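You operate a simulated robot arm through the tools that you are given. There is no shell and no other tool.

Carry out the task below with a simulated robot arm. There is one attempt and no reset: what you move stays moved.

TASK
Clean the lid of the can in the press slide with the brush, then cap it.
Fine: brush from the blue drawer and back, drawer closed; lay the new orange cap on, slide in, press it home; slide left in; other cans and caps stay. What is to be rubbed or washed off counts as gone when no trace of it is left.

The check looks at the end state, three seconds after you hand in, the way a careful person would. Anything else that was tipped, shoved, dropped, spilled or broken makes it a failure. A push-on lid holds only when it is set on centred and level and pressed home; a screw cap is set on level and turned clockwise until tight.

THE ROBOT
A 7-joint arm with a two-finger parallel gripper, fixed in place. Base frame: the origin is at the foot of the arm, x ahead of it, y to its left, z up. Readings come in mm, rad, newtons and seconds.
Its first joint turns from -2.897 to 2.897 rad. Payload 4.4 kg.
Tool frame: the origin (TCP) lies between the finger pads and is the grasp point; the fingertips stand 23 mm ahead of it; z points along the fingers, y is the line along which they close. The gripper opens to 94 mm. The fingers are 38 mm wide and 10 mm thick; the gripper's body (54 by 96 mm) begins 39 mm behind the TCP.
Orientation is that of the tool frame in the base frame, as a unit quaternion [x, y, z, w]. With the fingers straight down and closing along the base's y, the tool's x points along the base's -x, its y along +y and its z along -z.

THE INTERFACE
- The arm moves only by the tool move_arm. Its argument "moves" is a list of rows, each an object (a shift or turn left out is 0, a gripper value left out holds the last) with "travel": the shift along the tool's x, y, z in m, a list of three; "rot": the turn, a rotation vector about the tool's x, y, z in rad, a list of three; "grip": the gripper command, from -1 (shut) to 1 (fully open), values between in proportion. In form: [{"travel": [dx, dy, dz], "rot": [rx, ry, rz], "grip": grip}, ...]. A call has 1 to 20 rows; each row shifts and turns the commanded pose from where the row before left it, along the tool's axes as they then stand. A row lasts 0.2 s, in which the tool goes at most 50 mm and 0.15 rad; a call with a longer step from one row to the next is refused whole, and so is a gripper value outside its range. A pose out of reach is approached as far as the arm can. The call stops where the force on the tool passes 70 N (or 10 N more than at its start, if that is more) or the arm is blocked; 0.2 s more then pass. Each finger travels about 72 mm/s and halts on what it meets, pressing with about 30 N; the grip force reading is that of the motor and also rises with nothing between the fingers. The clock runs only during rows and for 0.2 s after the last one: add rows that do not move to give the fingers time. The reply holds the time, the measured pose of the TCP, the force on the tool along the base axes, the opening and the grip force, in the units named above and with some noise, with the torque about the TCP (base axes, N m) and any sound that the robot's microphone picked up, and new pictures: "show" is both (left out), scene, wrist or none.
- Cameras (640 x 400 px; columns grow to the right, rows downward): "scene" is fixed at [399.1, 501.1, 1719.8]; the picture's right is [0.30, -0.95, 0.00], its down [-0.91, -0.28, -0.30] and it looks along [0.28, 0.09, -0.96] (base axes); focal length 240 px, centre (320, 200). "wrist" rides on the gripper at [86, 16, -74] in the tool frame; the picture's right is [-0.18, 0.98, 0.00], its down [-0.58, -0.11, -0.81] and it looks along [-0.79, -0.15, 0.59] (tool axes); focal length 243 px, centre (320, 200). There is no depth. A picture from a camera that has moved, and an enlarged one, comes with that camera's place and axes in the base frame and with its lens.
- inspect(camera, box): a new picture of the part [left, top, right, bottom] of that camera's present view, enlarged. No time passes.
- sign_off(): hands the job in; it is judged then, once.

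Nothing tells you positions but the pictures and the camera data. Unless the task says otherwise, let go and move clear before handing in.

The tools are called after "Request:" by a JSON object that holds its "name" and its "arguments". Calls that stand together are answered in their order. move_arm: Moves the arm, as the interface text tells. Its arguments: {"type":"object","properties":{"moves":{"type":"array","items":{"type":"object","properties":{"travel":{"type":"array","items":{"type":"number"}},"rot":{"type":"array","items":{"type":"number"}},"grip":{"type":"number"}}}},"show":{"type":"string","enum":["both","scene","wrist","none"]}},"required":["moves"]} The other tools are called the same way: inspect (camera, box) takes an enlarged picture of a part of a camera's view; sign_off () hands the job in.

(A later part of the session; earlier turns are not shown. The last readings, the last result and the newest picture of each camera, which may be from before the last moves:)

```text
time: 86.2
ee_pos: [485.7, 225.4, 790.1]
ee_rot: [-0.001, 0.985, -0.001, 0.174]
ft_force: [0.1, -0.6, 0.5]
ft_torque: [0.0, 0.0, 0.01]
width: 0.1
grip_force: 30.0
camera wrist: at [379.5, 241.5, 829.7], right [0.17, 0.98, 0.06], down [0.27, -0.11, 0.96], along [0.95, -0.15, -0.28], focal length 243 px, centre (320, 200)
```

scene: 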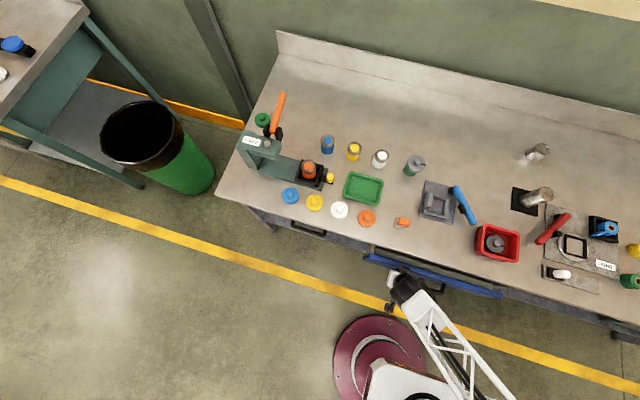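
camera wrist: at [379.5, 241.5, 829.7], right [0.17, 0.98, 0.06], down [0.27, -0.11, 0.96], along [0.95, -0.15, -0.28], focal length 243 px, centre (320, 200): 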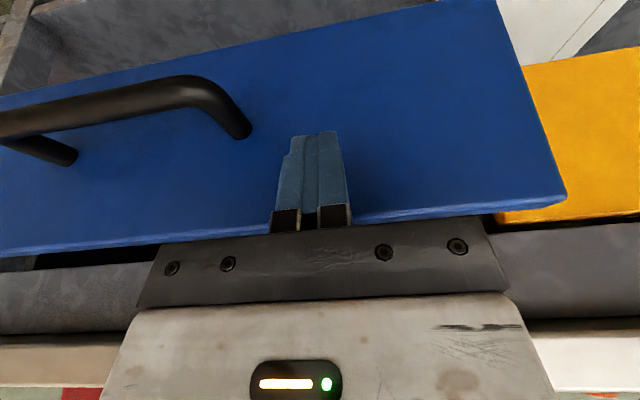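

Request:
{"name": "move_arm", "arguments": {"moves": [{"travel": [-0.0047, 0, 0.0017]}, {"travel": [-0.0047, 0, 0.0017]}, {"travel": [-0.0047, 0, 0.0017]}, {"travel": [-0.0047, 0, 0.0017]}, {}]}}

Request:
{"name": "inspect", "arguments": {"camera": "wrist", "box": [340, 0, 640, 300]}}

```text
time: 87.4
ee_pos: [504.8, 224.4, 788.6]
ee_rot: [0.0, 0.985, -0.001, 0.173]
ft_force: [-1.5, 0.8, -0.1]
ft_torque: [0.01, 0.02, 0.02]
width: 0.2
grip_force: 29.9
camera wrist: at [399.1, 241.2, 829.4], right [0.17, 0.98, 0.06], down [0.27, -0.11, 0.96], along [0.95, -0.15, -0.28], focal length 243 px, centre (320, 200)
```

scene: 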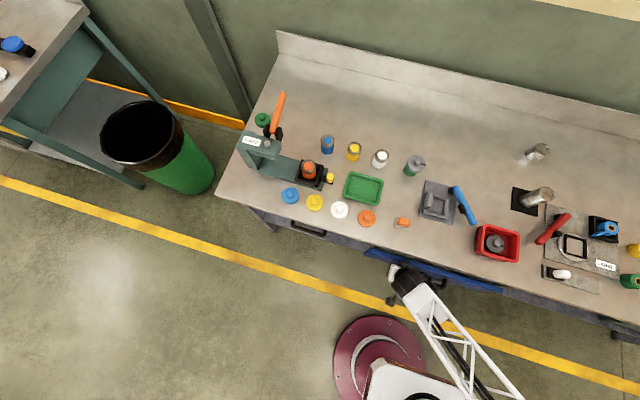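
wrist: 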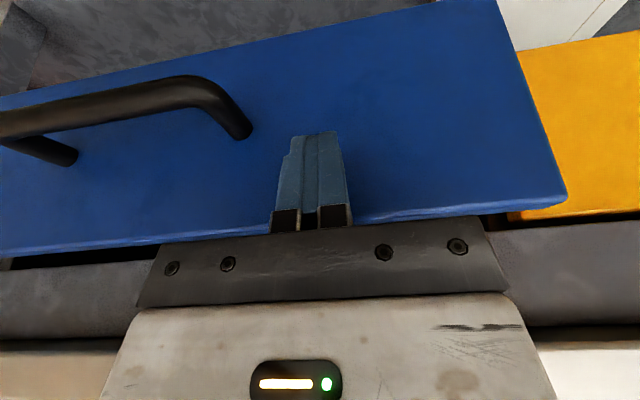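

```text
1.33 times, centred on (490, 150) of wrist
camera zoom: at [399.1, 241.2, 829.4], right [0.17, 0.98, 0.06], down [0.27, -0.11, 0.96], along [0.95, -0.15, -0.28], focal length 324 px, centre (93, 267)
```

zoom: 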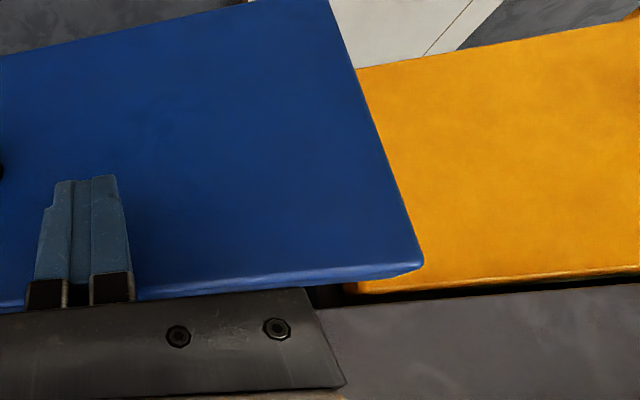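

The blue panel still stands proud of the yellow one, so I'll keep pushing to its stop.

Request:
{"name": "move_arm", "arguments": {"moves": [{"travel": [-0.0038, 0, 0.0014]}, {"travel": [-0.0038, 0, 0.0014]}, {"travel": [-0.0038, 0, 0.0014]}, {"travel": [-0.0038, 0, 0.0014]}, {"travel": [-0.0038, 0, 0.0014]}, {"travel": [-0.0038, 0, 0.0014]}, {}]}}

Request:
{"name": "inspect", "arguments": {"camera": "wrist", "box": [340, 0, 640, 300]}}

```text
time: 89.0
ee_pos: [528.4, 224.9, 789.6]
ee_rot: [0.0, 0.985, -0.001, 0.173]
ft_force: [-12.8, -2.0, 2.8]
ft_torque: [0.12, -1.15, 0.21]
width: 0.0
grip_force: 29.5
camera wrist: at [422.7, 241.1, 829.0], right [0.17, 0.98, 0.06], down [0.27, -0.11, 0.96], along [0.95, -0.15, -0.28], focal length 243 px, centre (320, 200)
```

scene: 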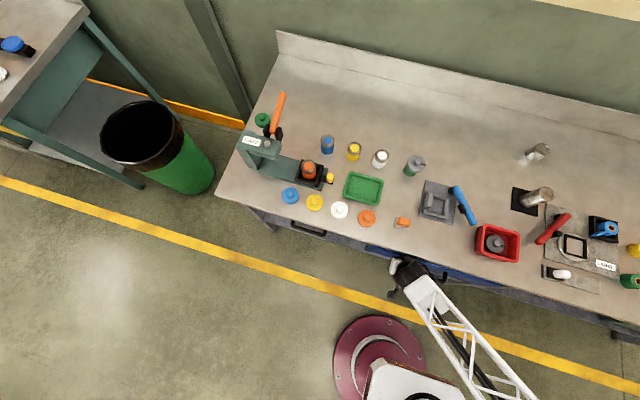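
wrist: 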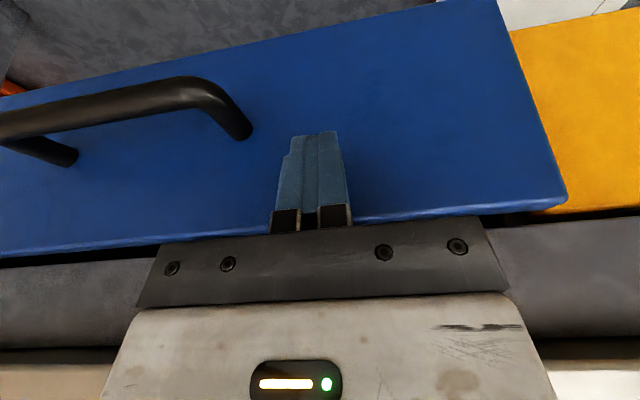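

```text
1.33 times, centred on (490, 150) of wrist
camera zoom: at [422.7, 241.1, 829.0], right [0.17, 0.98, 0.06], down [0.27, -0.11, 0.96], along [0.95, -0.15, -0.28], focal length 324 px, centre (93, 267)
```

zoom: 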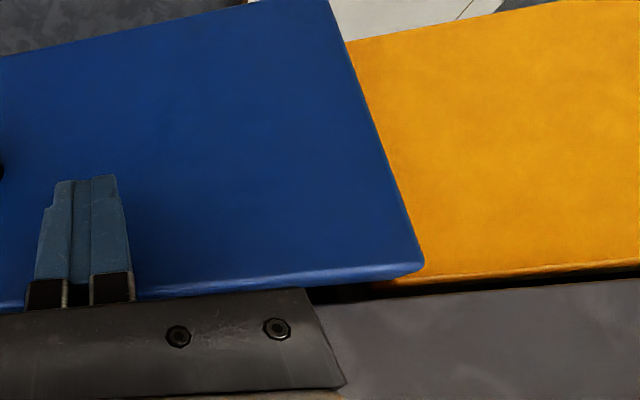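

The torque suggests the contact is above the TCP, so the hand may be touching the bench edge rather than the drawer reaching its stop. I'll look from the scene camera.

Request:
{"name": "inspect", "arguments": {"camera": "scene", "box": [240, 200, 540, 310]}}

Request:
{"name": "inspect", "arguments": {"camera": "scene", "box": [350, 230, 430, 290]}}

```text
2.13 times, centred on (390, 255) of scene
camera zoom: at [399.1, 501.1, 1719.8], right [0.3, -0.95, 0.0], down [-0.91, -0.28, -0.3], along [0.28, 0.09, -0.96], focal length 512 px, centre (171, 83)
```

zoom: 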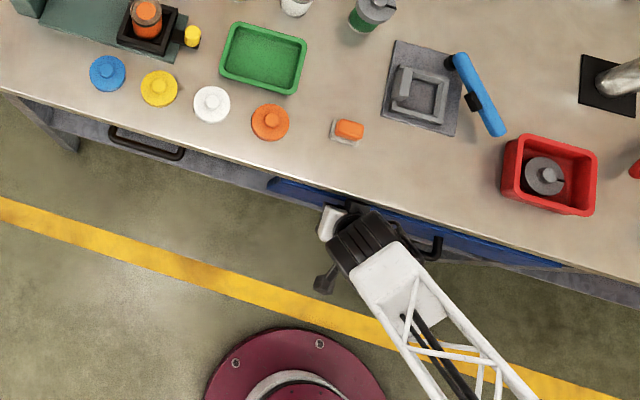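

```text
6.67 times, centred on (390, 260) of scene
camera zoom: at [399.1, 501.1, 1719.8], right [0.3, -0.95, 0.0], down [-0.91, -0.28, -0.3], along [0.28, 0.09, -0.96], focal length 1602 px, centre (-147, -200)
```

zoom: 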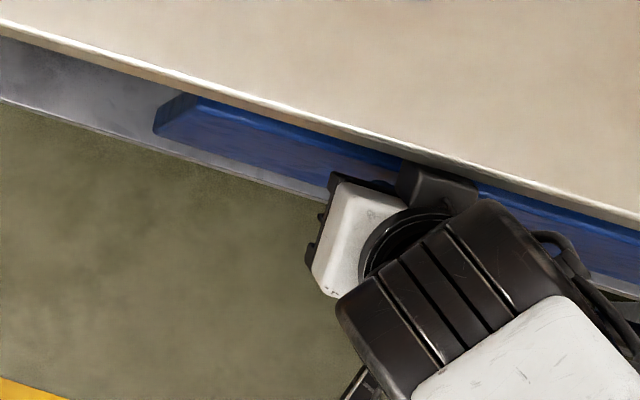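

The dark part of the hand is touching the bench lip, and the blue panel still has to go further under the overhang. I'll back off, tilt the tool to about 60° forward so the hand stays low and behind, and push again.

Request:
{"name": "move_arm", "arguments": {"moves": [{"travel": [0.0094, 0, -0.00345]}, {"travel": [0.0094, 0, -0.00345]}, {"travel": [0.0094, 0, -0.00345]}, {"travel": [0.0094, 0, -0.00345]}, {"travel": [0.0094, 0.008, -0.00345]}, {"travel": [0.0094, 0.008, -0.00345]}, {"rot": [0, -0.07, 0]}, {"rot": [0, -0.07, 0]}, {"rot": [0, -0.07, 0]}, {"rot": [0, -0.07, 0]}, {"rot": [0, -0.07, 0]}, {"rot": [0, -0.07, 0]}, {"rot": [0, -0.07, 0]}, {"rot": [0, -0.07, 0]}, {"rot": [0, -0.07, 0]}, {"rot": [0, -0.07, 0]}, {}]}}

Request:
{"name": "inspect", "arguments": {"camera": "scene", "box": [240, 200, 540, 310]}}

```text
time: 92.6
ee_pos: [469.5, 241.9, 789.4]
ee_rot: [0.001, 0.865, -0.002, 0.501]
ft_force: [0.2, -0.5, -0.8]
ft_torque: [-0.02, -0.03, 0.03]
width: 0.0
grip_force: 30.5
camera wrist: at [361.9, 257.4, 750.5], right [0.09, 0.98, 0.16], down [-0.41, -0.11, 0.91], along [0.91, -0.15, 0.39], focal length 243 px, centre (320, 200)
```

scene: 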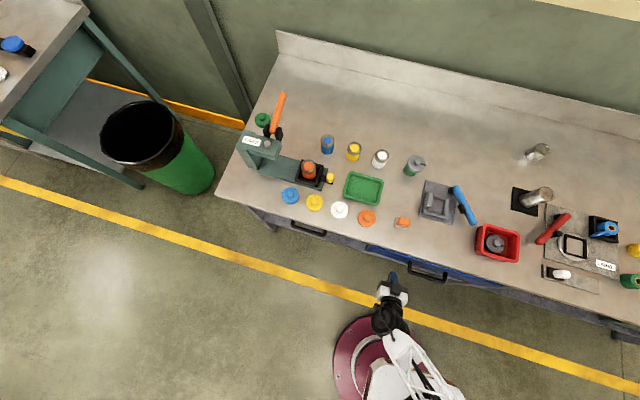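
wrist: 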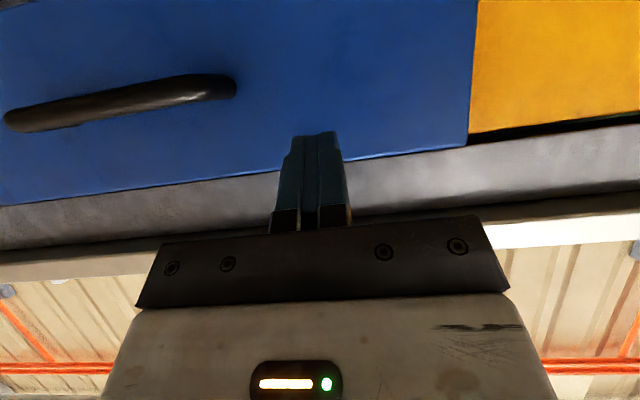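

```text
2.13 times, centred on (390, 255) of scene
camera zoom: at [399.1, 501.1, 1719.8], right [0.3, -0.95, 0.0], down [-0.91, -0.28, -0.3], along [0.28, 0.09, -0.96], focal length 512 px, centre (171, 83)
```

zoom: 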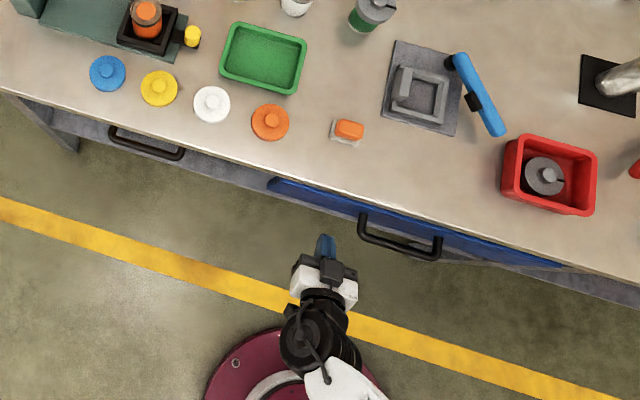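

The fingers point at the panel below the bench lip. I'll lower 20 mm and push forward to the stop.

Request:
{"name": "move_arm", "arguments": {"moves": [{"travel": [0.0087, 0, 0.005]}, {"travel": [0.0087, 0, 0.005]}, {"travel": [-0.005, 0, 0.00866]}, {"travel": [-0.005, 0, 0.00866]}, {"travel": [-0.005, 0, 0.00866]}, {"travel": [-0.005, 0, 0.00866]}, {"travel": [-0.005, 0, 0.00866]}, {}]}}

Request:
{"name": "inspect", "arguments": {"camera": "scene", "box": [240, 200, 540, 310]}}

```text
time: 94.4
ee_pos: [519.7, 239.4, 769.6]
ee_rot: [0.0, 0.866, -0.001, 0.501]
ft_force: [0.6, 0.5, -0.9]
ft_torque: [0.02, 0.01, 0.01]
width: 0.0
grip_force: 29.4
camera wrist: at [412.2, 256.4, 731.2], right [0.09, 0.98, 0.16], down [-0.41, -0.11, 0.91], along [0.91, -0.15, 0.39], focal length 243 px, centre (320, 200)
```

scene: 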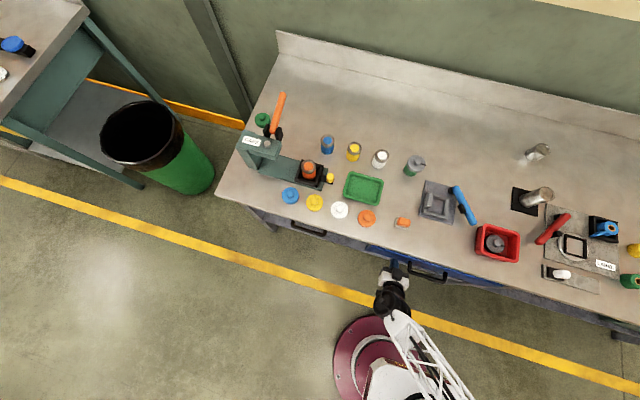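
wrist: 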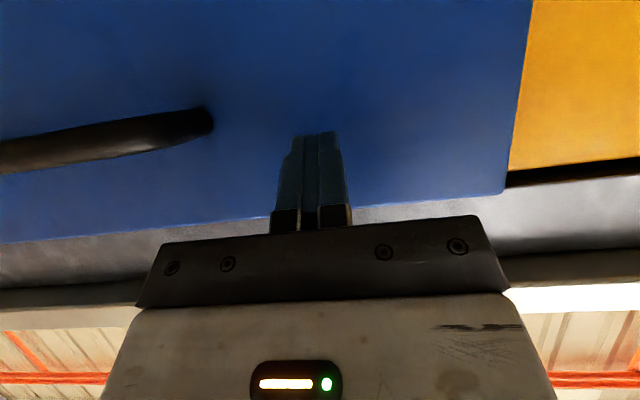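

```text
2.13 times, centred on (390, 255) of scene
camera zoom: at [399.1, 501.1, 1719.8], right [0.3, -0.95, 0.0], down [-0.91, -0.28, -0.3], along [0.28, 0.09, -0.96], focal length 512 px, centre (171, 83)
```

zoom: 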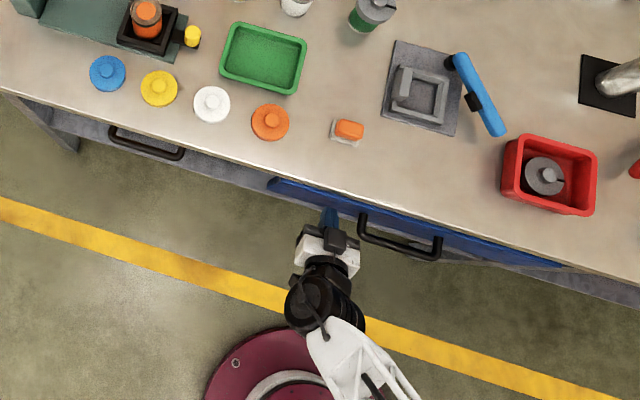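

Request:
{"name": "move_arm", "arguments": {"moves": [{"travel": [-0.0025, 0, 0.00433]}, {"travel": [-0.0025, 0, 0.00433]}, {"travel": [-0.0025, 0, 0.00433]}, {"travel": [-0.0025, 0, 0.00433]}, {"travel": [-0.0025, 0, 0.00433]}, {"travel": [-0.0025, 0, 0.00433]}, {}]}}

Request:
{"name": "inspect", "arguments": {"camera": "scene", "box": [240, 200, 540, 310]}}

```text
time: 96.0
ee_pos: [548.9, 241.7, 768.3]
ee_rot: [-0.001, 0.865, 0.0, 0.501]
ft_force: [-0.6, 0.7, -0.3]
ft_torque: [-0.04, 0.01, 0.08]
width: 0.1
grip_force: 30.1
camera wrist: at [442.2, 257.3, 730.2], right [0.09, 0.98, 0.16], down [-0.41, -0.11, 0.91], along [0.91, -0.15, 0.39], focal length 243 px, centre (320, 200)
```

scene: 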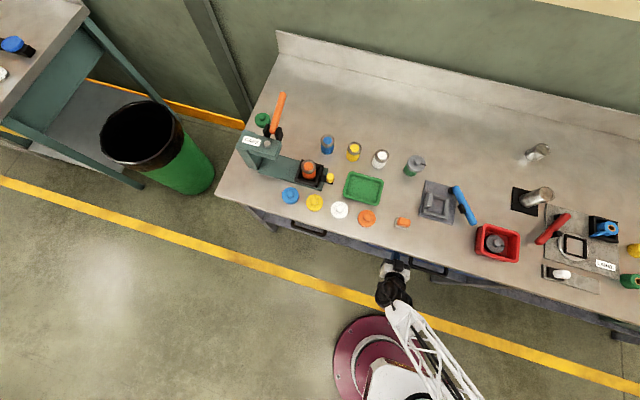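
wrist: 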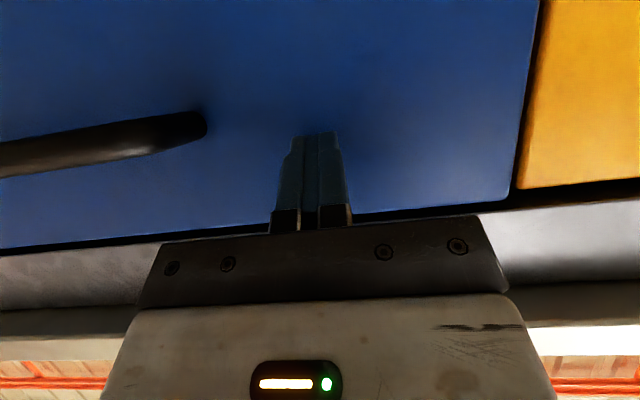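

```text
2.13 times, centred on (390, 255) of scene
camera zoom: at [399.1, 501.1, 1719.8], right [0.3, -0.95, 0.0], down [-0.91, -0.28, -0.3], along [0.28, 0.09, -0.96], focal length 512 px, centre (171, 83)
```

zoom: 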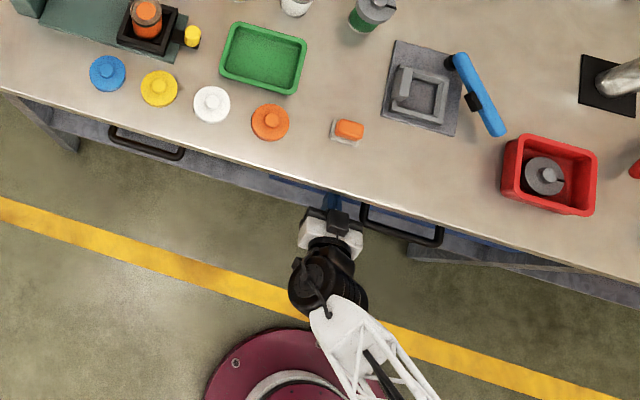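

Request:
{"name": "move_arm", "arguments": {"moves": [{"travel": [-0.0015, 0, 0.0026]}, {"travel": [-0.0015, 0, 0.0026]}, {"travel": [-0.0015, 0, 0.0026]}, {}], "show": "wrist"}}

Request:
{"name": "inspect", "arguments": {"camera": "wrist", "box": [400, 80, 640, 260]}}

```text
time: 97.0
ee_pos: [557.7, 240.0, 768.7]
ee_rot: [0.0, 0.865, -0.001, 0.501]
ft_force: [0.1, 0.5, -0.1]
ft_torque: [-0.02, 0.0, -0.01]
width: 0.0
grip_force: 29.9
camera wrist: at [451.3, 257.3, 730.3], right [0.09, 0.98, 0.16], down [-0.41, -0.11, 0.91], along [0.91, -0.15, 0.39], focal length 243 px, centre (320, 200)
```

wrist: 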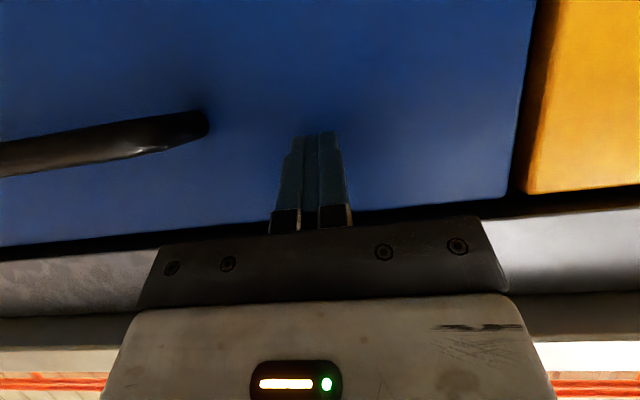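

```text
2.22 times, centred on (520, 170) of wrist
camera zoom: at [451.3, 257.3, 730.3], right [0.09, 0.98, 0.16], down [-0.41, -0.11, 0.91], along [0.91, -0.15, 0.39], focal length 539 px, centre (-124, 267)
```

zoom: 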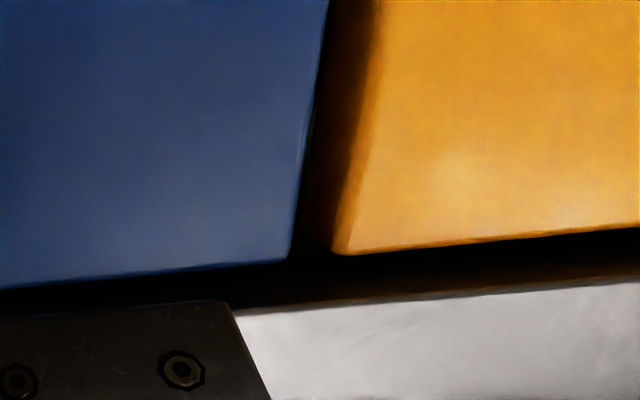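

There is still no resistance. I'll keep pushing gently until the stop.

Request:
{"name": "move_arm", "arguments": {"moves": [{"travel": [-0.0015, 0, 0.0026]}, {"travel": [-0.0015, 0, 0.0026]}, {}], "show": "wrist"}}

Request:
{"name": "inspect", "arguments": {"camera": "scene", "box": [240, 200, 540, 310]}}

```text
time: 97.5
ee_pos: [561.0, 242.2, 767.0]
ee_rot: [-0.001, 0.867, -0.001, 0.499]
ft_force: [-29.4, 2.4, 8.0]
ft_torque: [-0.12, -0.4, 0.09]
width: 0.0
grip_force: 30.0
stopped in row 2: the force on the tool passed its limit at 134 N (the readings are from after the stop); the commanded pose is now the measured one
camera wrist: at [453.7, 257.3, 728.8], right [0.09, 0.98, 0.16], down [-0.41, -0.11, 0.91], along [0.91, -0.15, 0.39], focal length 243 px, centre (320, 200)
```

wrist: 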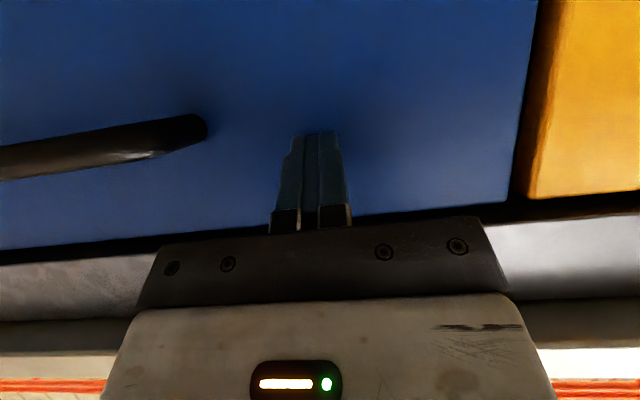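

```text
2.13 times, centred on (390, 255) of scene
camera zoom: at [399.1, 501.1, 1719.8], right [0.3, -0.95, 0.0], down [-0.91, -0.28, -0.3], along [0.28, 0.09, -0.96], focal length 512 px, centre (171, 83)
```

zoom: 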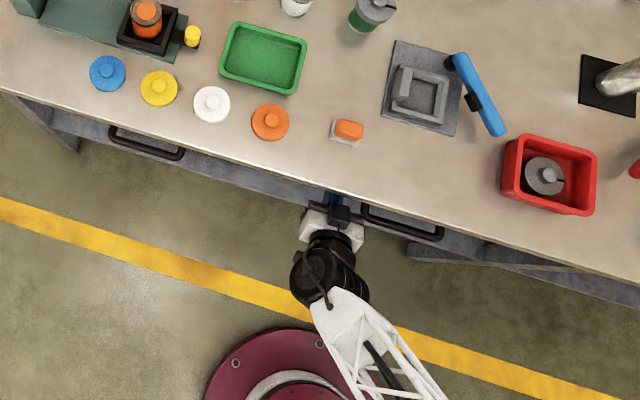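

The drawer hit its hard stop, so it is closed. I'll back away, straighten the tool and rise, then inspect the orange cap.

Request:
{"name": "move_arm", "arguments": {"moves": [{"travel": [0.0025, 0, -0.0043]}, {"travel": [0.0075, 0, -0.013]}, {"travel": [0.0075, 0, -0.013]}, {"travel": [0.0075, 0, -0.013]}, {"travel": [0.0075, 0, -0.013]}, {"travel": [0.0075, 0, -0.013]}, {"travel": [0.0075, 0, -0.013]}, {"travel": [0.0075, 0, -0.013]}, {"travel": [0.0075, 0, -0.013]}, {"rot": [0, 0.1, 0]}, {"rot": [0, 0.1, 0]}, {"rot": [0, 0.1, 0]}, {"rot": [0, 0.1, 0]}, {"rot": [0, 0.1, 0]}, {"rot": [0, 0.1, 0]}, {"rot": [0, 0.1, 0]}, {"rot": [0, 0.1, 0]}, {"rot": [0, 0.1, 0]}, {"rot": [0, 0.1, 0]}], "show": "scene"}}

Request:
{"name": "inspect", "arguments": {"camera": "scene", "box": [240, 200, 540, 310]}}

```text
time: 101.5
ee_pos: [437.5, 241.9, 772.5]
ee_rot: [0.0, 1.0, 0.001, 0.028]
ft_force: [0.3, -0.7, -4.4]
ft_torque: [-0.02, -0.02, 0.0]
width: 0.0
grip_force: 29.8
```

scene: 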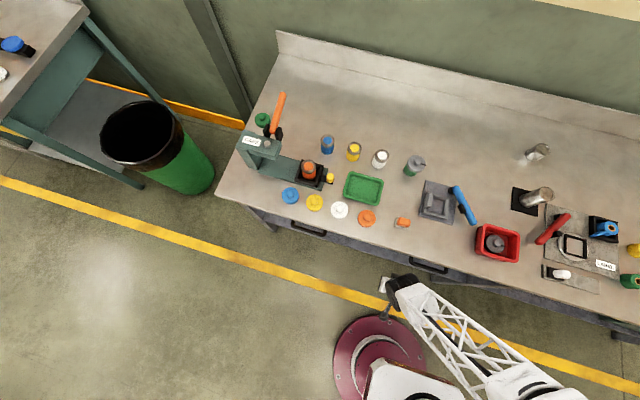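

```text
2.13 times, centred on (390, 255) of scene
camera zoom: at [399.1, 501.1, 1719.8], right [0.3, -0.95, 0.0], down [-0.91, -0.28, -0.3], along [0.28, 0.09, -0.96], focal length 512 px, centre (171, 83)
```

zoom: 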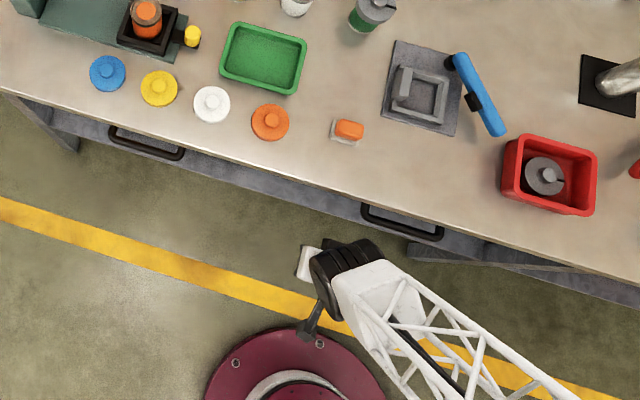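

The drawer is closed. I'll rise above bench height next.

Request:
{"name": "move_arm", "arguments": {"moves": [{"rot": [0, 0.05, 0], "travel": [0, 0, -0.01]}, {"travel": [0, 0, -0.02]}, {"travel": [0, 0, -0.02]}, {"travel": [0, 0, -0.02]}, {"travel": [0, 0, -0.02]}, {"travel": [0, 0, -0.02]}, {"travel": [0, 0, -0.02]}, {"travel": [0, 0, -0.02]}, {"travel": [0, 0, -0.02]}, {"travel": [0, 0, -0.02]}, {"travel": [0, 0, -0.02]}, {"travel": [0, 0, -0.02]}, {"travel": [0, 0, -0.02]}, {}], "show": "none"}}

Request:
{"name": "move_arm", "arguments": {"moves": [{"travel": [-0.01, 0.01, 0], "grip": 0.2}, {"travel": [-0.01, 0.015, 0]}, {"travel": [-0.01, 0.015, 0]}, {"travel": [-0.01, 0.015, 0]}, {"travel": [-0.01, 0.015, 0]}, {"travel": [-0.01, 0.015, 0]}, {"travel": [-0.01, 0.015, 0]}, {"travel": [-0.01, 0.015, 0]}, {"travel": [-0.01, 0.015, 0]}, {"travel": [0, 0.015, 0]}, {"travel": [0, 0.015, 0]}, {}], "show": "wrist"}}

Request:
{"name": "inspect", "arguments": {"camera": "wrist", "box": [200, 60, 440, 220]}}

```text
time: 104.5
ee_pos: [436.8, 241.5, 1016.2]
ee_rot: [0.0, 1.0, -0.002, -0.001]
ft_force: [0.6, 0.5, 0.4]
ft_torque: [-0.03, 0.02, -0.01]
width: 0.0
grip_force: 30.5
```

```text
time: 107.1
ee_pos: [527.6, 401.5, 1016.0]
ee_rot: [0.001, 1.0, -0.001, -0.002]
ft_force: [-0.1, -0.1, 0.9]
ft_torque: [0.02, 0.01, 0.04]
width: 56.6
grip_force: 0.0
camera wrist: at [442.4, 418.2, 1091.1], right [0.18, 0.98, 0.0], down [0.58, -0.11, 0.81], along [0.79, -0.15, -0.59], focal length 243 px, centre (320, 200)
```

wrist: 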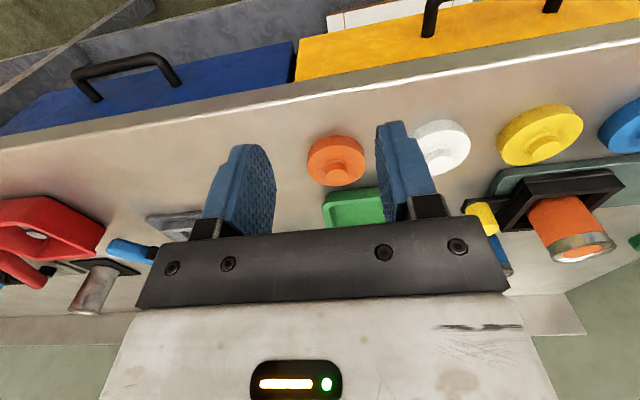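

```text
2.50 times, centred on (320, 140) of wrist
camera zoom: at [442.4, 418.2, 1091.1], right [0.18, 0.98, 0.0], down [0.58, -0.11, 0.81], along [0.79, -0.15, -0.59], focal length 606 px, centre (320, 350)
```

zoom: 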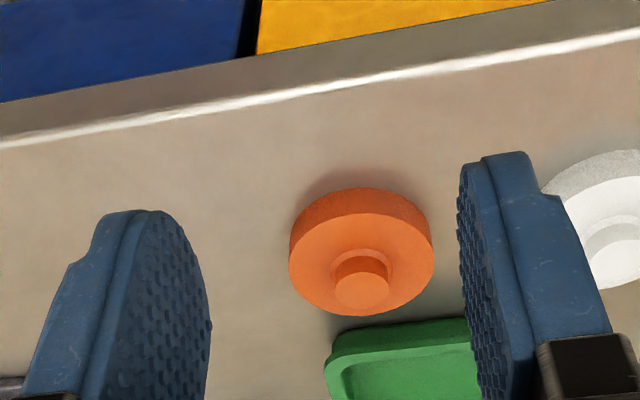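

The orange cap is clear: a disc with a small central knob. I'll enlarge the scene view to place it.

Request:
{"name": "inspect", "arguments": {"camera": "scene", "box": [335, 195, 415, 245]}}

Request:
{"name": "inspect", "arguments": {"camera": "wrist", "box": [290, 110, 390, 200]}}

```text
8.00 times, centred on (375, 220) of scene
camera zoom: at [399.1, 501.1, 1719.8], right [0.3, -0.95, 0.0], down [-0.91, -0.28, -0.3], along [0.28, 0.09, -0.96], focal length 1922 px, centre (-120, 40)
```

zoom: 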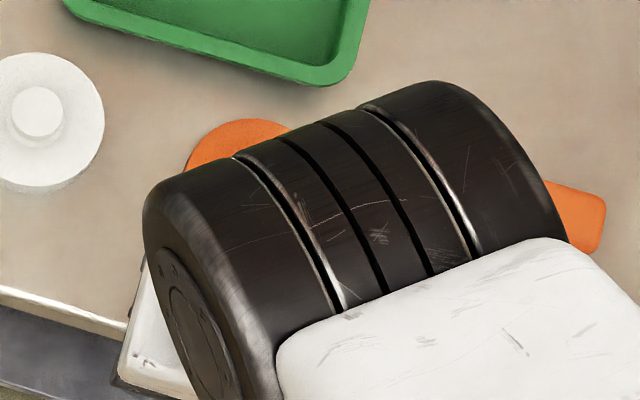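

```text
4.44 times, centred on (340, 155) of wrist
camera zoom: at [442.4, 418.2, 1091.1], right [0.18, 0.98, 0.0], down [0.58, -0.11, 0.81], along [0.79, -0.15, -0.59], focal length 1078 px, centre (231, 400)
```

zoom: 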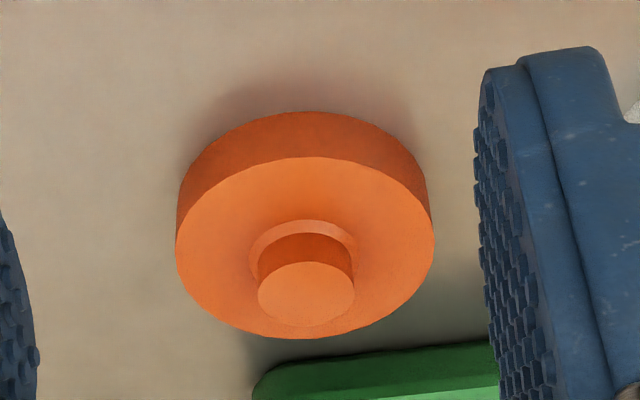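

I take the knob to be near (624, 403) with its top around z≈925. I'll move above it and look again from close range.

Request:
{"name": "move_arm", "arguments": {"moves": [{"travel": [-0.01, 0, 0]}, {"travel": [-0.015, 0, 0]}, {"travel": [-0.015, 0, 0]}, {"travel": [-0.015, 0.001, 0]}, {"travel": [-0.015, 0, 0]}, {"travel": [-0.015, 0, 0.005]}, {"travel": [-0.01, 0, 0.01]}, {"travel": [0, 0, 0.015]}, {"travel": [0, 0, 0.015]}, {}], "show": "wrist"}}

Request:
{"name": "inspect", "arguments": {"camera": "wrist", "box": [160, 60, 480, 260]}}

```text
time: 109.3
ee_pos: [620.5, 403.7, 971.3]
ee_rot: [0.0, 1.0, -0.001, -0.002]
ft_force: [0.3, -0.1, -0.2]
ft_torque: [0.0, 0.01, 0.01]
width: 56.5
grip_force: 0.1
camera wrist: at [535.7, 419.6, 1046.3], right [0.18, 0.98, 0.0], down [0.58, -0.11, 0.81], along [0.79, -0.15, -0.59], focal length 243 px, centre (320, 200)
```

wrist: 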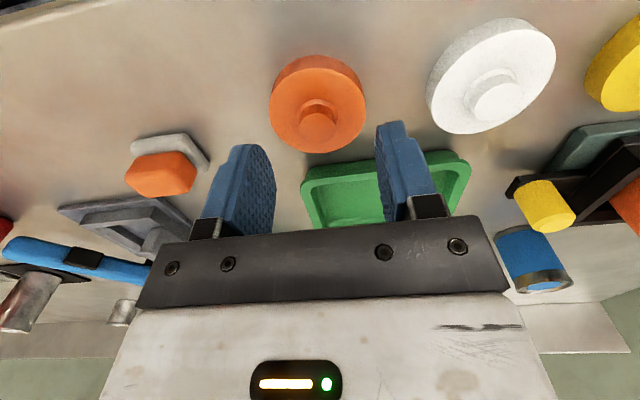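

```text
2.00 times, centred on (320, 160) of wrist
camera zoom: at [535.7, 419.6, 1046.3], right [0.18, 0.98, 0.0], down [0.58, -0.11, 0.81], along [0.79, -0.15, -0.59], focal length 485 px, centre (320, 280)
```

zoom: 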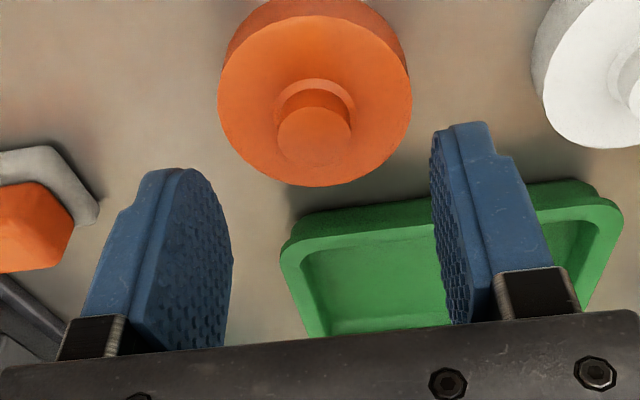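

Two wrist views agree: the knob top is at about (621.6, 402, 930.6), with a 20 mm knob on a 60 mm disc whose top is at about z≈915. I'll lower the TCP to z≈941 and grip the knob.

Request:
{"name": "move_arm", "arguments": {"moves": [{"travel": [-0.001, -0.001, 0.01]}, {"travel": [0, 0, 0.01]}, {"travel": [0, 0, 0.006]}, {"travel": [0, 0, 0.003]}, {}, {}], "show": "wrist"}}

Request:
{"name": "inspect", "arguments": {"camera": "wrist", "box": [160, 40, 480, 240]}}

```text
time: 110.7
ee_pos: [621.2, 401.0, 942.3]
ee_rot: [0.0, 1.0, -0.002, -0.001]
ft_force: [0.5, -0.8, 0.3]
ft_torque: [0.02, 0.03, 0.0]
width: 56.6
grip_force: 0.0
camera wrist: at [536.5, 418.0, 1017.1], right [0.18, 0.98, 0.0], down [0.58, -0.11, 0.8], along [0.79, -0.15, -0.59], focal length 243 px, centre (320, 200)
```

wrist: 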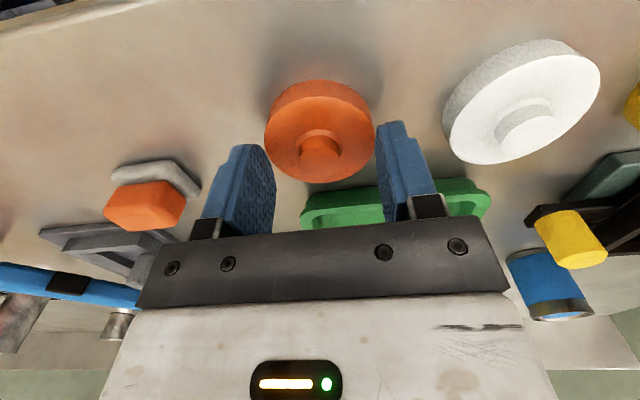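

```text
2.00 times, centred on (320, 140) of wrist
camera zoom: at [536.5, 418.0, 1017.1], right [0.18, 0.98, 0.0], down [0.58, -0.11, 0.8], along [0.79, -0.15, -0.59], focal length 485 px, centre (320, 320)
```

zoom: 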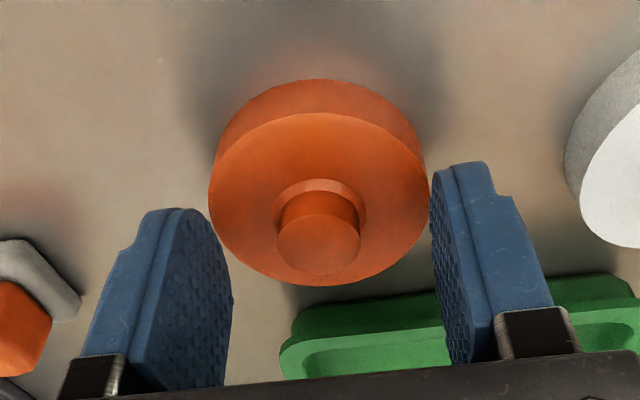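

The fingertips straddle the knob just above the disc. I'll lower 2 mm more and close.

Request:
{"name": "move_arm", "arguments": {"moves": [{"travel": [0, 0.0005, 0.002]}, {}, {"grip": -0.2}, {}, {"grip": -1}, {}, {}, {}], "show": "wrist"}}

Request:
{"name": "move_arm", "arguments": {"moves": [{"travel": [0, 0, -0.004]}, {"travel": [0, 0, -0.004]}, {"travel": [0, 0, -0.006]}, {"travel": [0, 0, -0.008]}, {}], "show": "wrist"}}

Request:
{"name": "inspect", "arguments": {"camera": "wrist", "box": [160, 40, 480, 240]}}

```text
time: 112.5
ee_pos: [622.3, 403.4, 941.3]
ee_rot: [0.0, 1.0, -0.001, -0.002]
ft_force: [0.2, 0.4, 0.8]
ft_torque: [-0.01, -0.02, 0.04]
width: 19.9
grip_force: 29.9
camera wrist: at [536.4, 418.7, 1015.6], right [0.18, 0.98, 0.0], down [0.58, -0.11, 0.8], along [0.79, -0.15, -0.59], focal length 243 px, centre (320, 200)
```

wrist: 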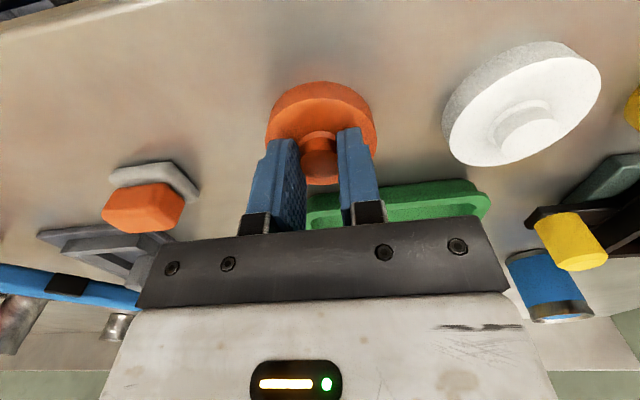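

```text
time: 113.7
ee_pos: [622.1, 403.7, 961.4]
ee_rot: [0.0, 1.0, -0.001, -0.002]
ft_force: [0.1, 0.0, -0.4]
ft_torque: [-0.01, 0.01, -0.04]
width: 20.2
grip_force: 29.9
camera wrist: at [536.6, 419.4, 1036.7], right [0.18, 0.98, 0.0], down [0.58, -0.11, 0.8], along [0.79, -0.15, -0.59], focal length 243 px, centre (320, 200)
```

wrist: 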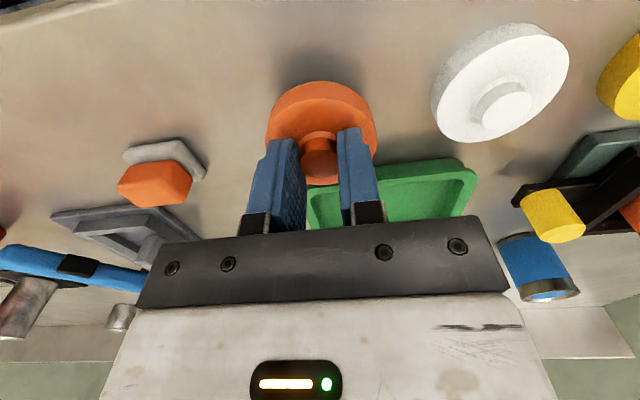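

```text
2.00 times, centred on (320, 140) of wrist
camera zoom: at [536.6, 419.4, 1036.7], right [0.18, 0.98, 0.0], down [0.58, -0.11, 0.8], along [0.79, -0.15, -0.59], focal length 485 px, centre (320, 320)
```

zoom: 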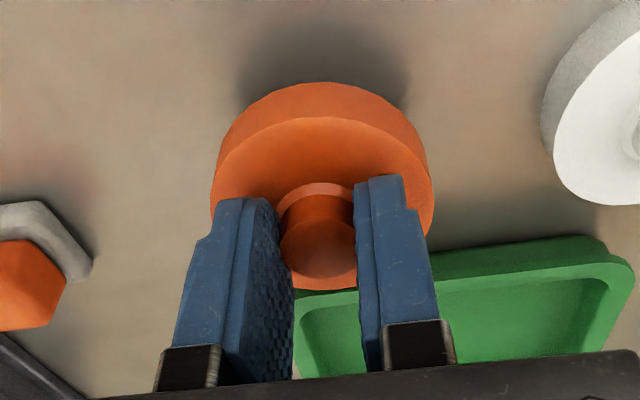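

The cap is held level and centred on the TCP. I'll rise and take two views of the can lid to locate it precisely.

Request:
{"name": "move_arm", "arguments": {"moves": [{"travel": [0, 0, -0.015]}, {"travel": [0, 0, -0.015]}, {"travel": [0, 0, -0.015]}, {"travel": [0, 0, -0.015]}, {"travel": [0, 0, -0.015]}, {"travel": [0, 0, -0.015]}, {"travel": [0.005, 0.01, -0.015]}, {"travel": [0.008, 0.015, -0.01]}, {"travel": [0.008, 0.015, 0]}, {"travel": [0.008, 0.015, 0]}, {"travel": [0.008, 0.015, 0]}, {"travel": [0.008, 0.015, 0]}, {"travel": [0.008, 0.015, 0]}, {"travel": [0.008, 0.015, 0]}, {}, {}], "show": "wrist"}}

Request:
{"name": "inspect", "arguments": {"camera": "wrist", "box": [390, 130, 550, 230]}}

Request:
{"name": "move_arm", "arguments": {"moves": [{"travel": [-0.01, 0, 0]}, {"travel": [-0.015, 0, 0]}, {"travel": [-0.015, 0, 0]}, {"travel": [-0.015, 0, 0]}, {"travel": [-0.015, 0, 0]}, {"travel": [-0.01, 0, 0]}, {}, {}], "show": "wrist"}}

Request:
{"name": "inspect", "arguments": {"camera": "wrist", "box": [390, 80, 550, 180]}}

```text
time: 117.1
ee_pos: [561.8, 517.4, 1076.0]
ee_rot: [0.0, 1.0, -0.002, -0.002]
ft_force: [-0.2, 0.2, -0.1]
ft_torque: [0.02, -0.01, 0.03]
width: 20.3
grip_force: 29.3
camera wrist: at [476.2, 534.0, 1151.7], right [0.18, 0.98, 0.0], down [0.58, -0.11, 0.8], along [0.79, -0.15, -0.59], focal length 243 px, centre (320, 200)
```

wrist: 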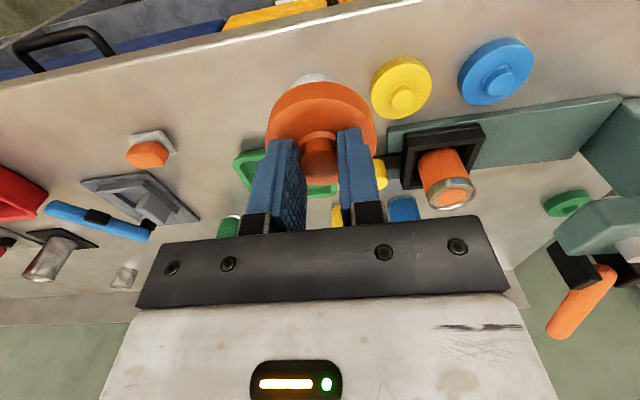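

```text
4.00 times, centred on (470, 180) of wrist
camera zoom: at [476.2, 534.0, 1151.7], right [0.18, 0.98, 0.0], down [0.58, -0.11, 0.8], along [0.79, -0.15, -0.59], focal length 970 px, centre (-280, 280)
```

zoom: 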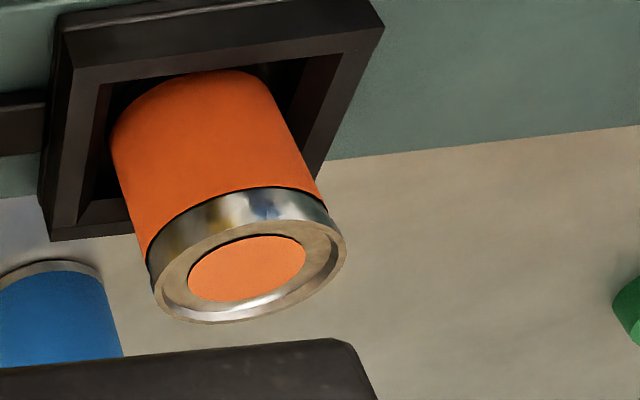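

```text
time: 118.9
ee_pos: [640.8, 516.3, 1075.8]
ee_rot: [0.0, 1.0, -0.002, -0.001]
ft_force: [0.0, 0.9, 0.1]
ft_torque: [-0.01, 0.0, -0.01]
width: 20.3
grip_force: 29.9
camera wrist: at [556.1, 533.5, 1150.2], right [0.18, 0.98, 0.0], down [0.58, -0.11, 0.8], along [0.79, -0.15, -0.59], focal length 243 px, centre (320, 200)
```

wrist: 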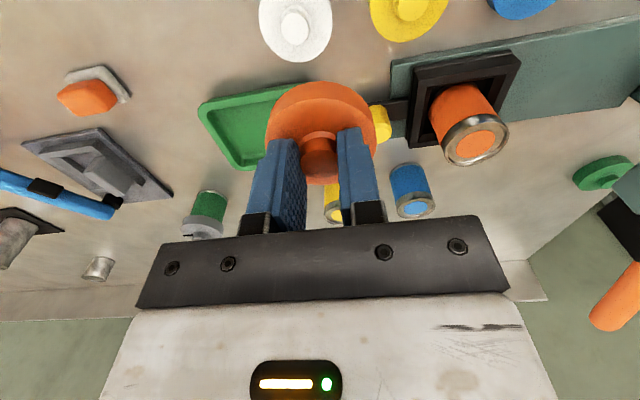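

```text
4.00 times, centred on (470, 130) of wrist
camera zoom: at [556.1, 533.5, 1150.2], right [0.18, 0.98, 0.0], down [0.58, -0.11, 0.8], along [0.79, -0.15, -0.59], focal length 970 px, centre (-280, 480)
```

zoom: 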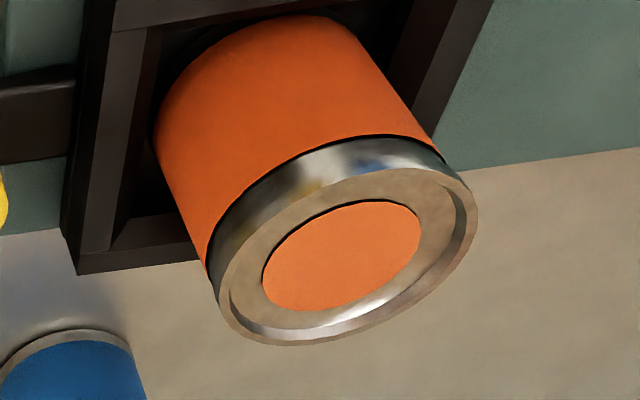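

The two views put the rim centre at about (721, 642, 983), and the lid is clean. I'll move the cap over it and descend while checking alignment.

Request:
{"name": "move_arm", "arguments": {"moves": [{"travel": [-0.004, 0.006, 0], "rot": [0.002, 0.0015, 0]}, {"travel": [-0.008, 0.012, 0], "rot": [0.002, 0.0015, 0]}, {"travel": [-0.008, 0.0125, 0]}, {"travel": [-0.008, 0.0125, 0]}, {"travel": [-0.008, 0.0125, 0]}, {"travel": [-0.008, 0.0125, 0]}, {"travel": [-0.008, 0.0125, 0]}, {"travel": [-0.008, 0.0125, 0]}, {"travel": [-0.008, 0.0125, 0]}, {"travel": [-0.008, 0.0125, 0]}, {"travel": [-0.004, 0.0075, 0]}, {"travel": [0, 0, 0.008]}, {"travel": [0, 0, 0.008]}, {"travel": [0, 0, 0.006]}, {}, {}], "show": "both"}}

Request:
{"name": "inspect", "arguments": {"camera": "wrist", "box": [220, 20, 420, 160]}}

```text
time: 122.3
ee_pos: [721.8, 643.7, 1053.4]
ee_rot: [0.001, 1.0, -0.004, -0.003]
ft_force: [-1.4, -0.6, 0.3]
ft_torque: [-0.01, -0.02, -0.01]
width: 20.0
grip_force: 29.5
camera wrist: at [636.4, 659.6, 1128.1], right [0.18, 0.98, -0.01], down [0.59, -0.1, 0.8], along [0.79, -0.15, -0.6], focal length 243 px, centre (320, 200)
```

scene: 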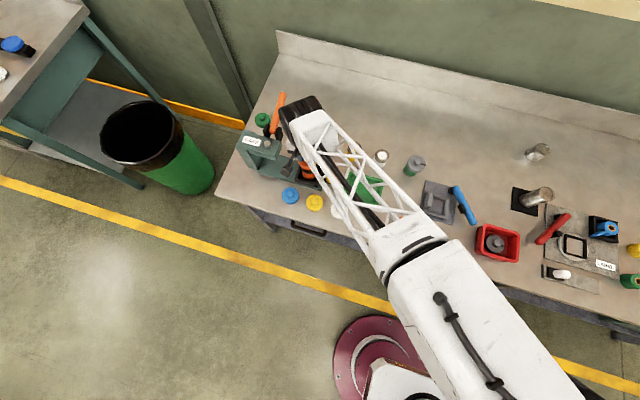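
wrist: 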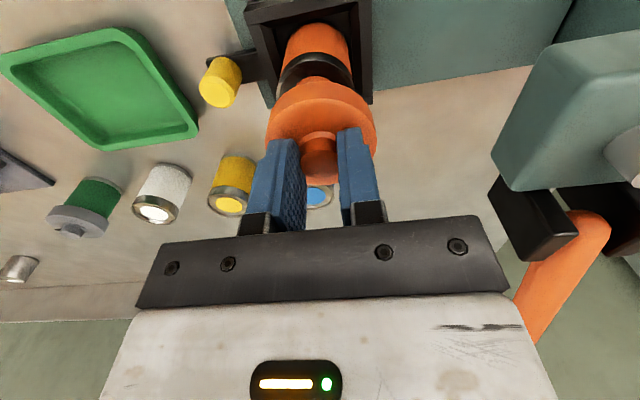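

```text
2.86 times, centred on (320, 90) of wrist
camera zoom: at [636.4, 659.6, 1128.1], right [0.18, 0.98, -0.01], down [0.59, -0.1, 0.8], along [0.79, -0.15, -0.6], focal length 693 px, centre (320, 514)
```

zoom: 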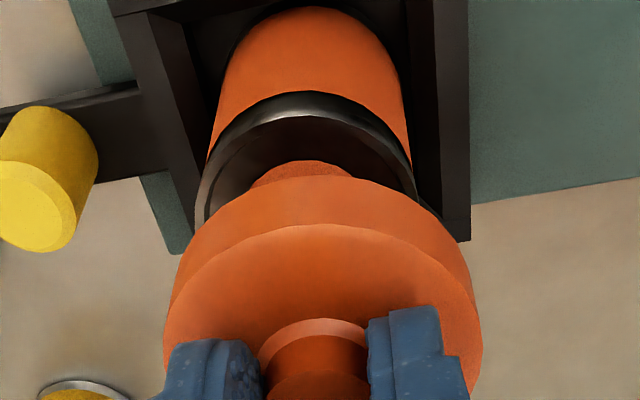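

The cap has a plug on its underside, and the can is right below it. I'll zoom in to judge alignment and tilt.

Request:
{"name": "inspect", "arguments": {"camera": "wrist", "box": [255, 60, 385, 140]}}

Request:
{"name": "inspect", "arguments": {"camera": "wrist", "box": [240, 70, 400, 200]}}

```text
4.92 times, centred on (320, 100) of wrist
camera zoom: at [636.4, 659.6, 1128.1], right [0.18, 0.98, -0.01], down [0.59, -0.1, 0.8], along [0.79, -0.15, -0.6], focal length 1194 px, centre (320, 692)
```

zoom: 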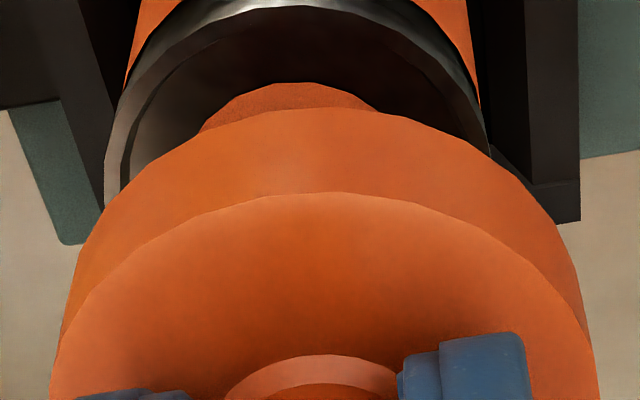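

```text
3.08 times, centred on (320, 135) of wrist
camera zoom: at [636.4, 659.6, 1128.1], right [0.18, 0.98, -0.01], down [0.59, -0.1, 0.8], along [0.79, -0.15, -0.6], focal length 746 px, centre (320, 400)
```

zoom: 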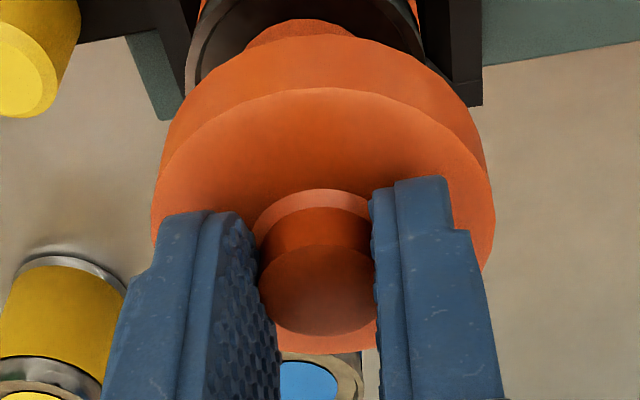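

The orange arc below the cap is the lid's own centre disc. The can appears about 3 mm to −y of the cap's axis, and the tool is about 0.5° off level, so I'll correct both and re-check.

Request:
{"name": "move_arm", "arguments": {"moves": [{"travel": [0, -0.0015, 0], "rot": [-0.004, -0.003, -0.001]}, {"travel": [0, -0.0015, 0], "rot": [-0.004, -0.003, -0.001]}, {}, {}], "show": "wrist"}}

Request:
{"name": "inspect", "arguments": {"camera": "wrist", "box": [245, 10, 395, 130]}}

```text
time: 123.3
ee_pos: [722.2, 639.1, 1052.9]
ee_rot: [-0.001, 1.0, 0.002, 0.0]
ft_force: [-0.1, 0.5, -0.1]
ft_torque: [0.02, -0.02, 0.01]
width: 20.3
grip_force: 29.9
camera wrist: at [636.1, 655.6, 1128.0], right [0.18, 0.98, 0.0], down [0.58, -0.11, 0.81], along [0.79, -0.15, -0.59], focal length 243 px, centre (320, 200)
```

wrist: 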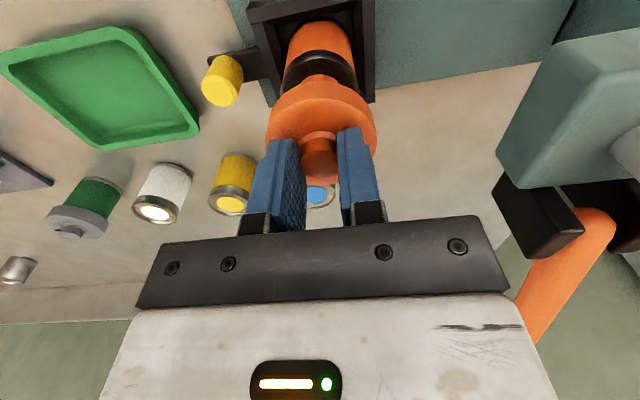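

```text
3.33 times, centred on (320, 70) of wrist
camera zoom: at [636.1, 655.6, 1128.0], right [0.18, 0.98, 0.0], down [0.58, -0.11, 0.81], along [0.79, -0.15, -0.59], focal length 809 px, centre (320, 633)
```

zoom: 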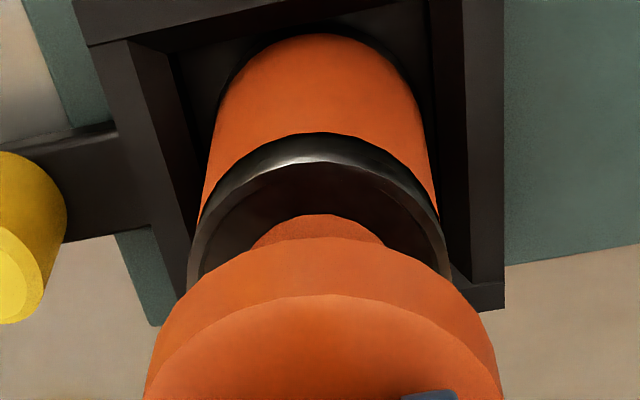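

The alignment is now good, within about 0.5 mm in y and 0.6 mm in x. I'll make a tiny x correction and descend, slowing near contact.

Request:
{"name": "move_arm", "arguments": {"moves": [{"travel": [-0.0006, -0.0003, 0], "rot": [0.003, 0.0, 0.001]}, {"travel": [0, 0, 0.008]}, {"travel": [0, 0, 0.008]}, {"travel": [0, 0, 0.006]}, {"travel": [0, 0, 0.004]}, {}, {}], "show": "wrist"}}

Request:
{"name": "inspect", "arguments": {"camera": "wrist", "box": [245, 10, 395, 130]}}

```text
time: 124.9
ee_pos: [721.7, 639.1, 1028.5]
ee_rot: [-0.001, 1.0, 0.0, -0.001]
ft_force: [0.3, 0.0, 10.3]
ft_torque: [0.03, 0.18, -0.01]
width: 20.3
grip_force: 29.8
camera wrist: at [635.9, 656.2, 1102.0], right [0.18, 0.98, 0.0], down [0.58, -0.11, 0.81], along [0.79, -0.15, -0.59], focal length 243 px, centre (320, 200)
```

wrist: 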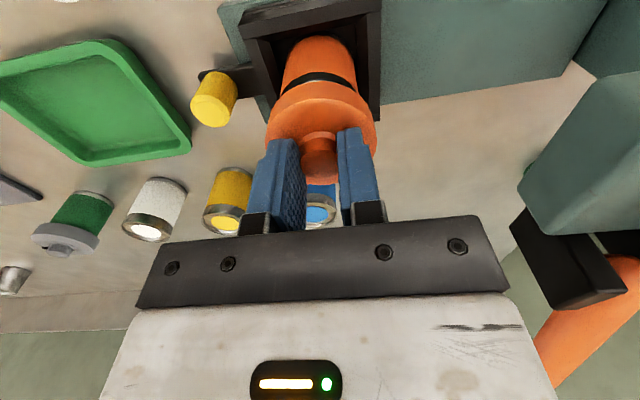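

```text
3.33 times, centred on (320, 70) of wrist
camera zoom: at [635.9, 656.2, 1102.0], right [0.18, 0.98, 0.0], down [0.58, -0.11, 0.81], along [0.79, -0.15, -0.59], focal length 809 px, centre (320, 633)
```

zoom: 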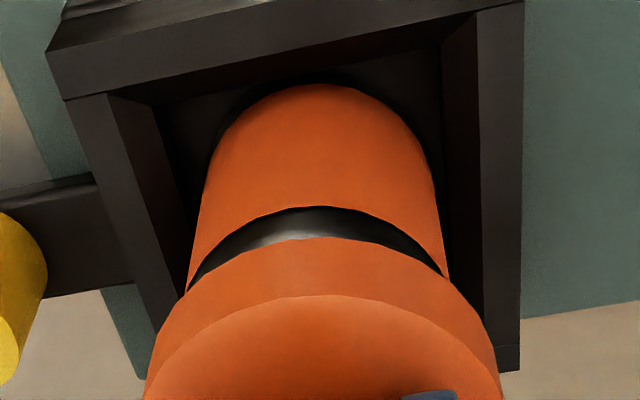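

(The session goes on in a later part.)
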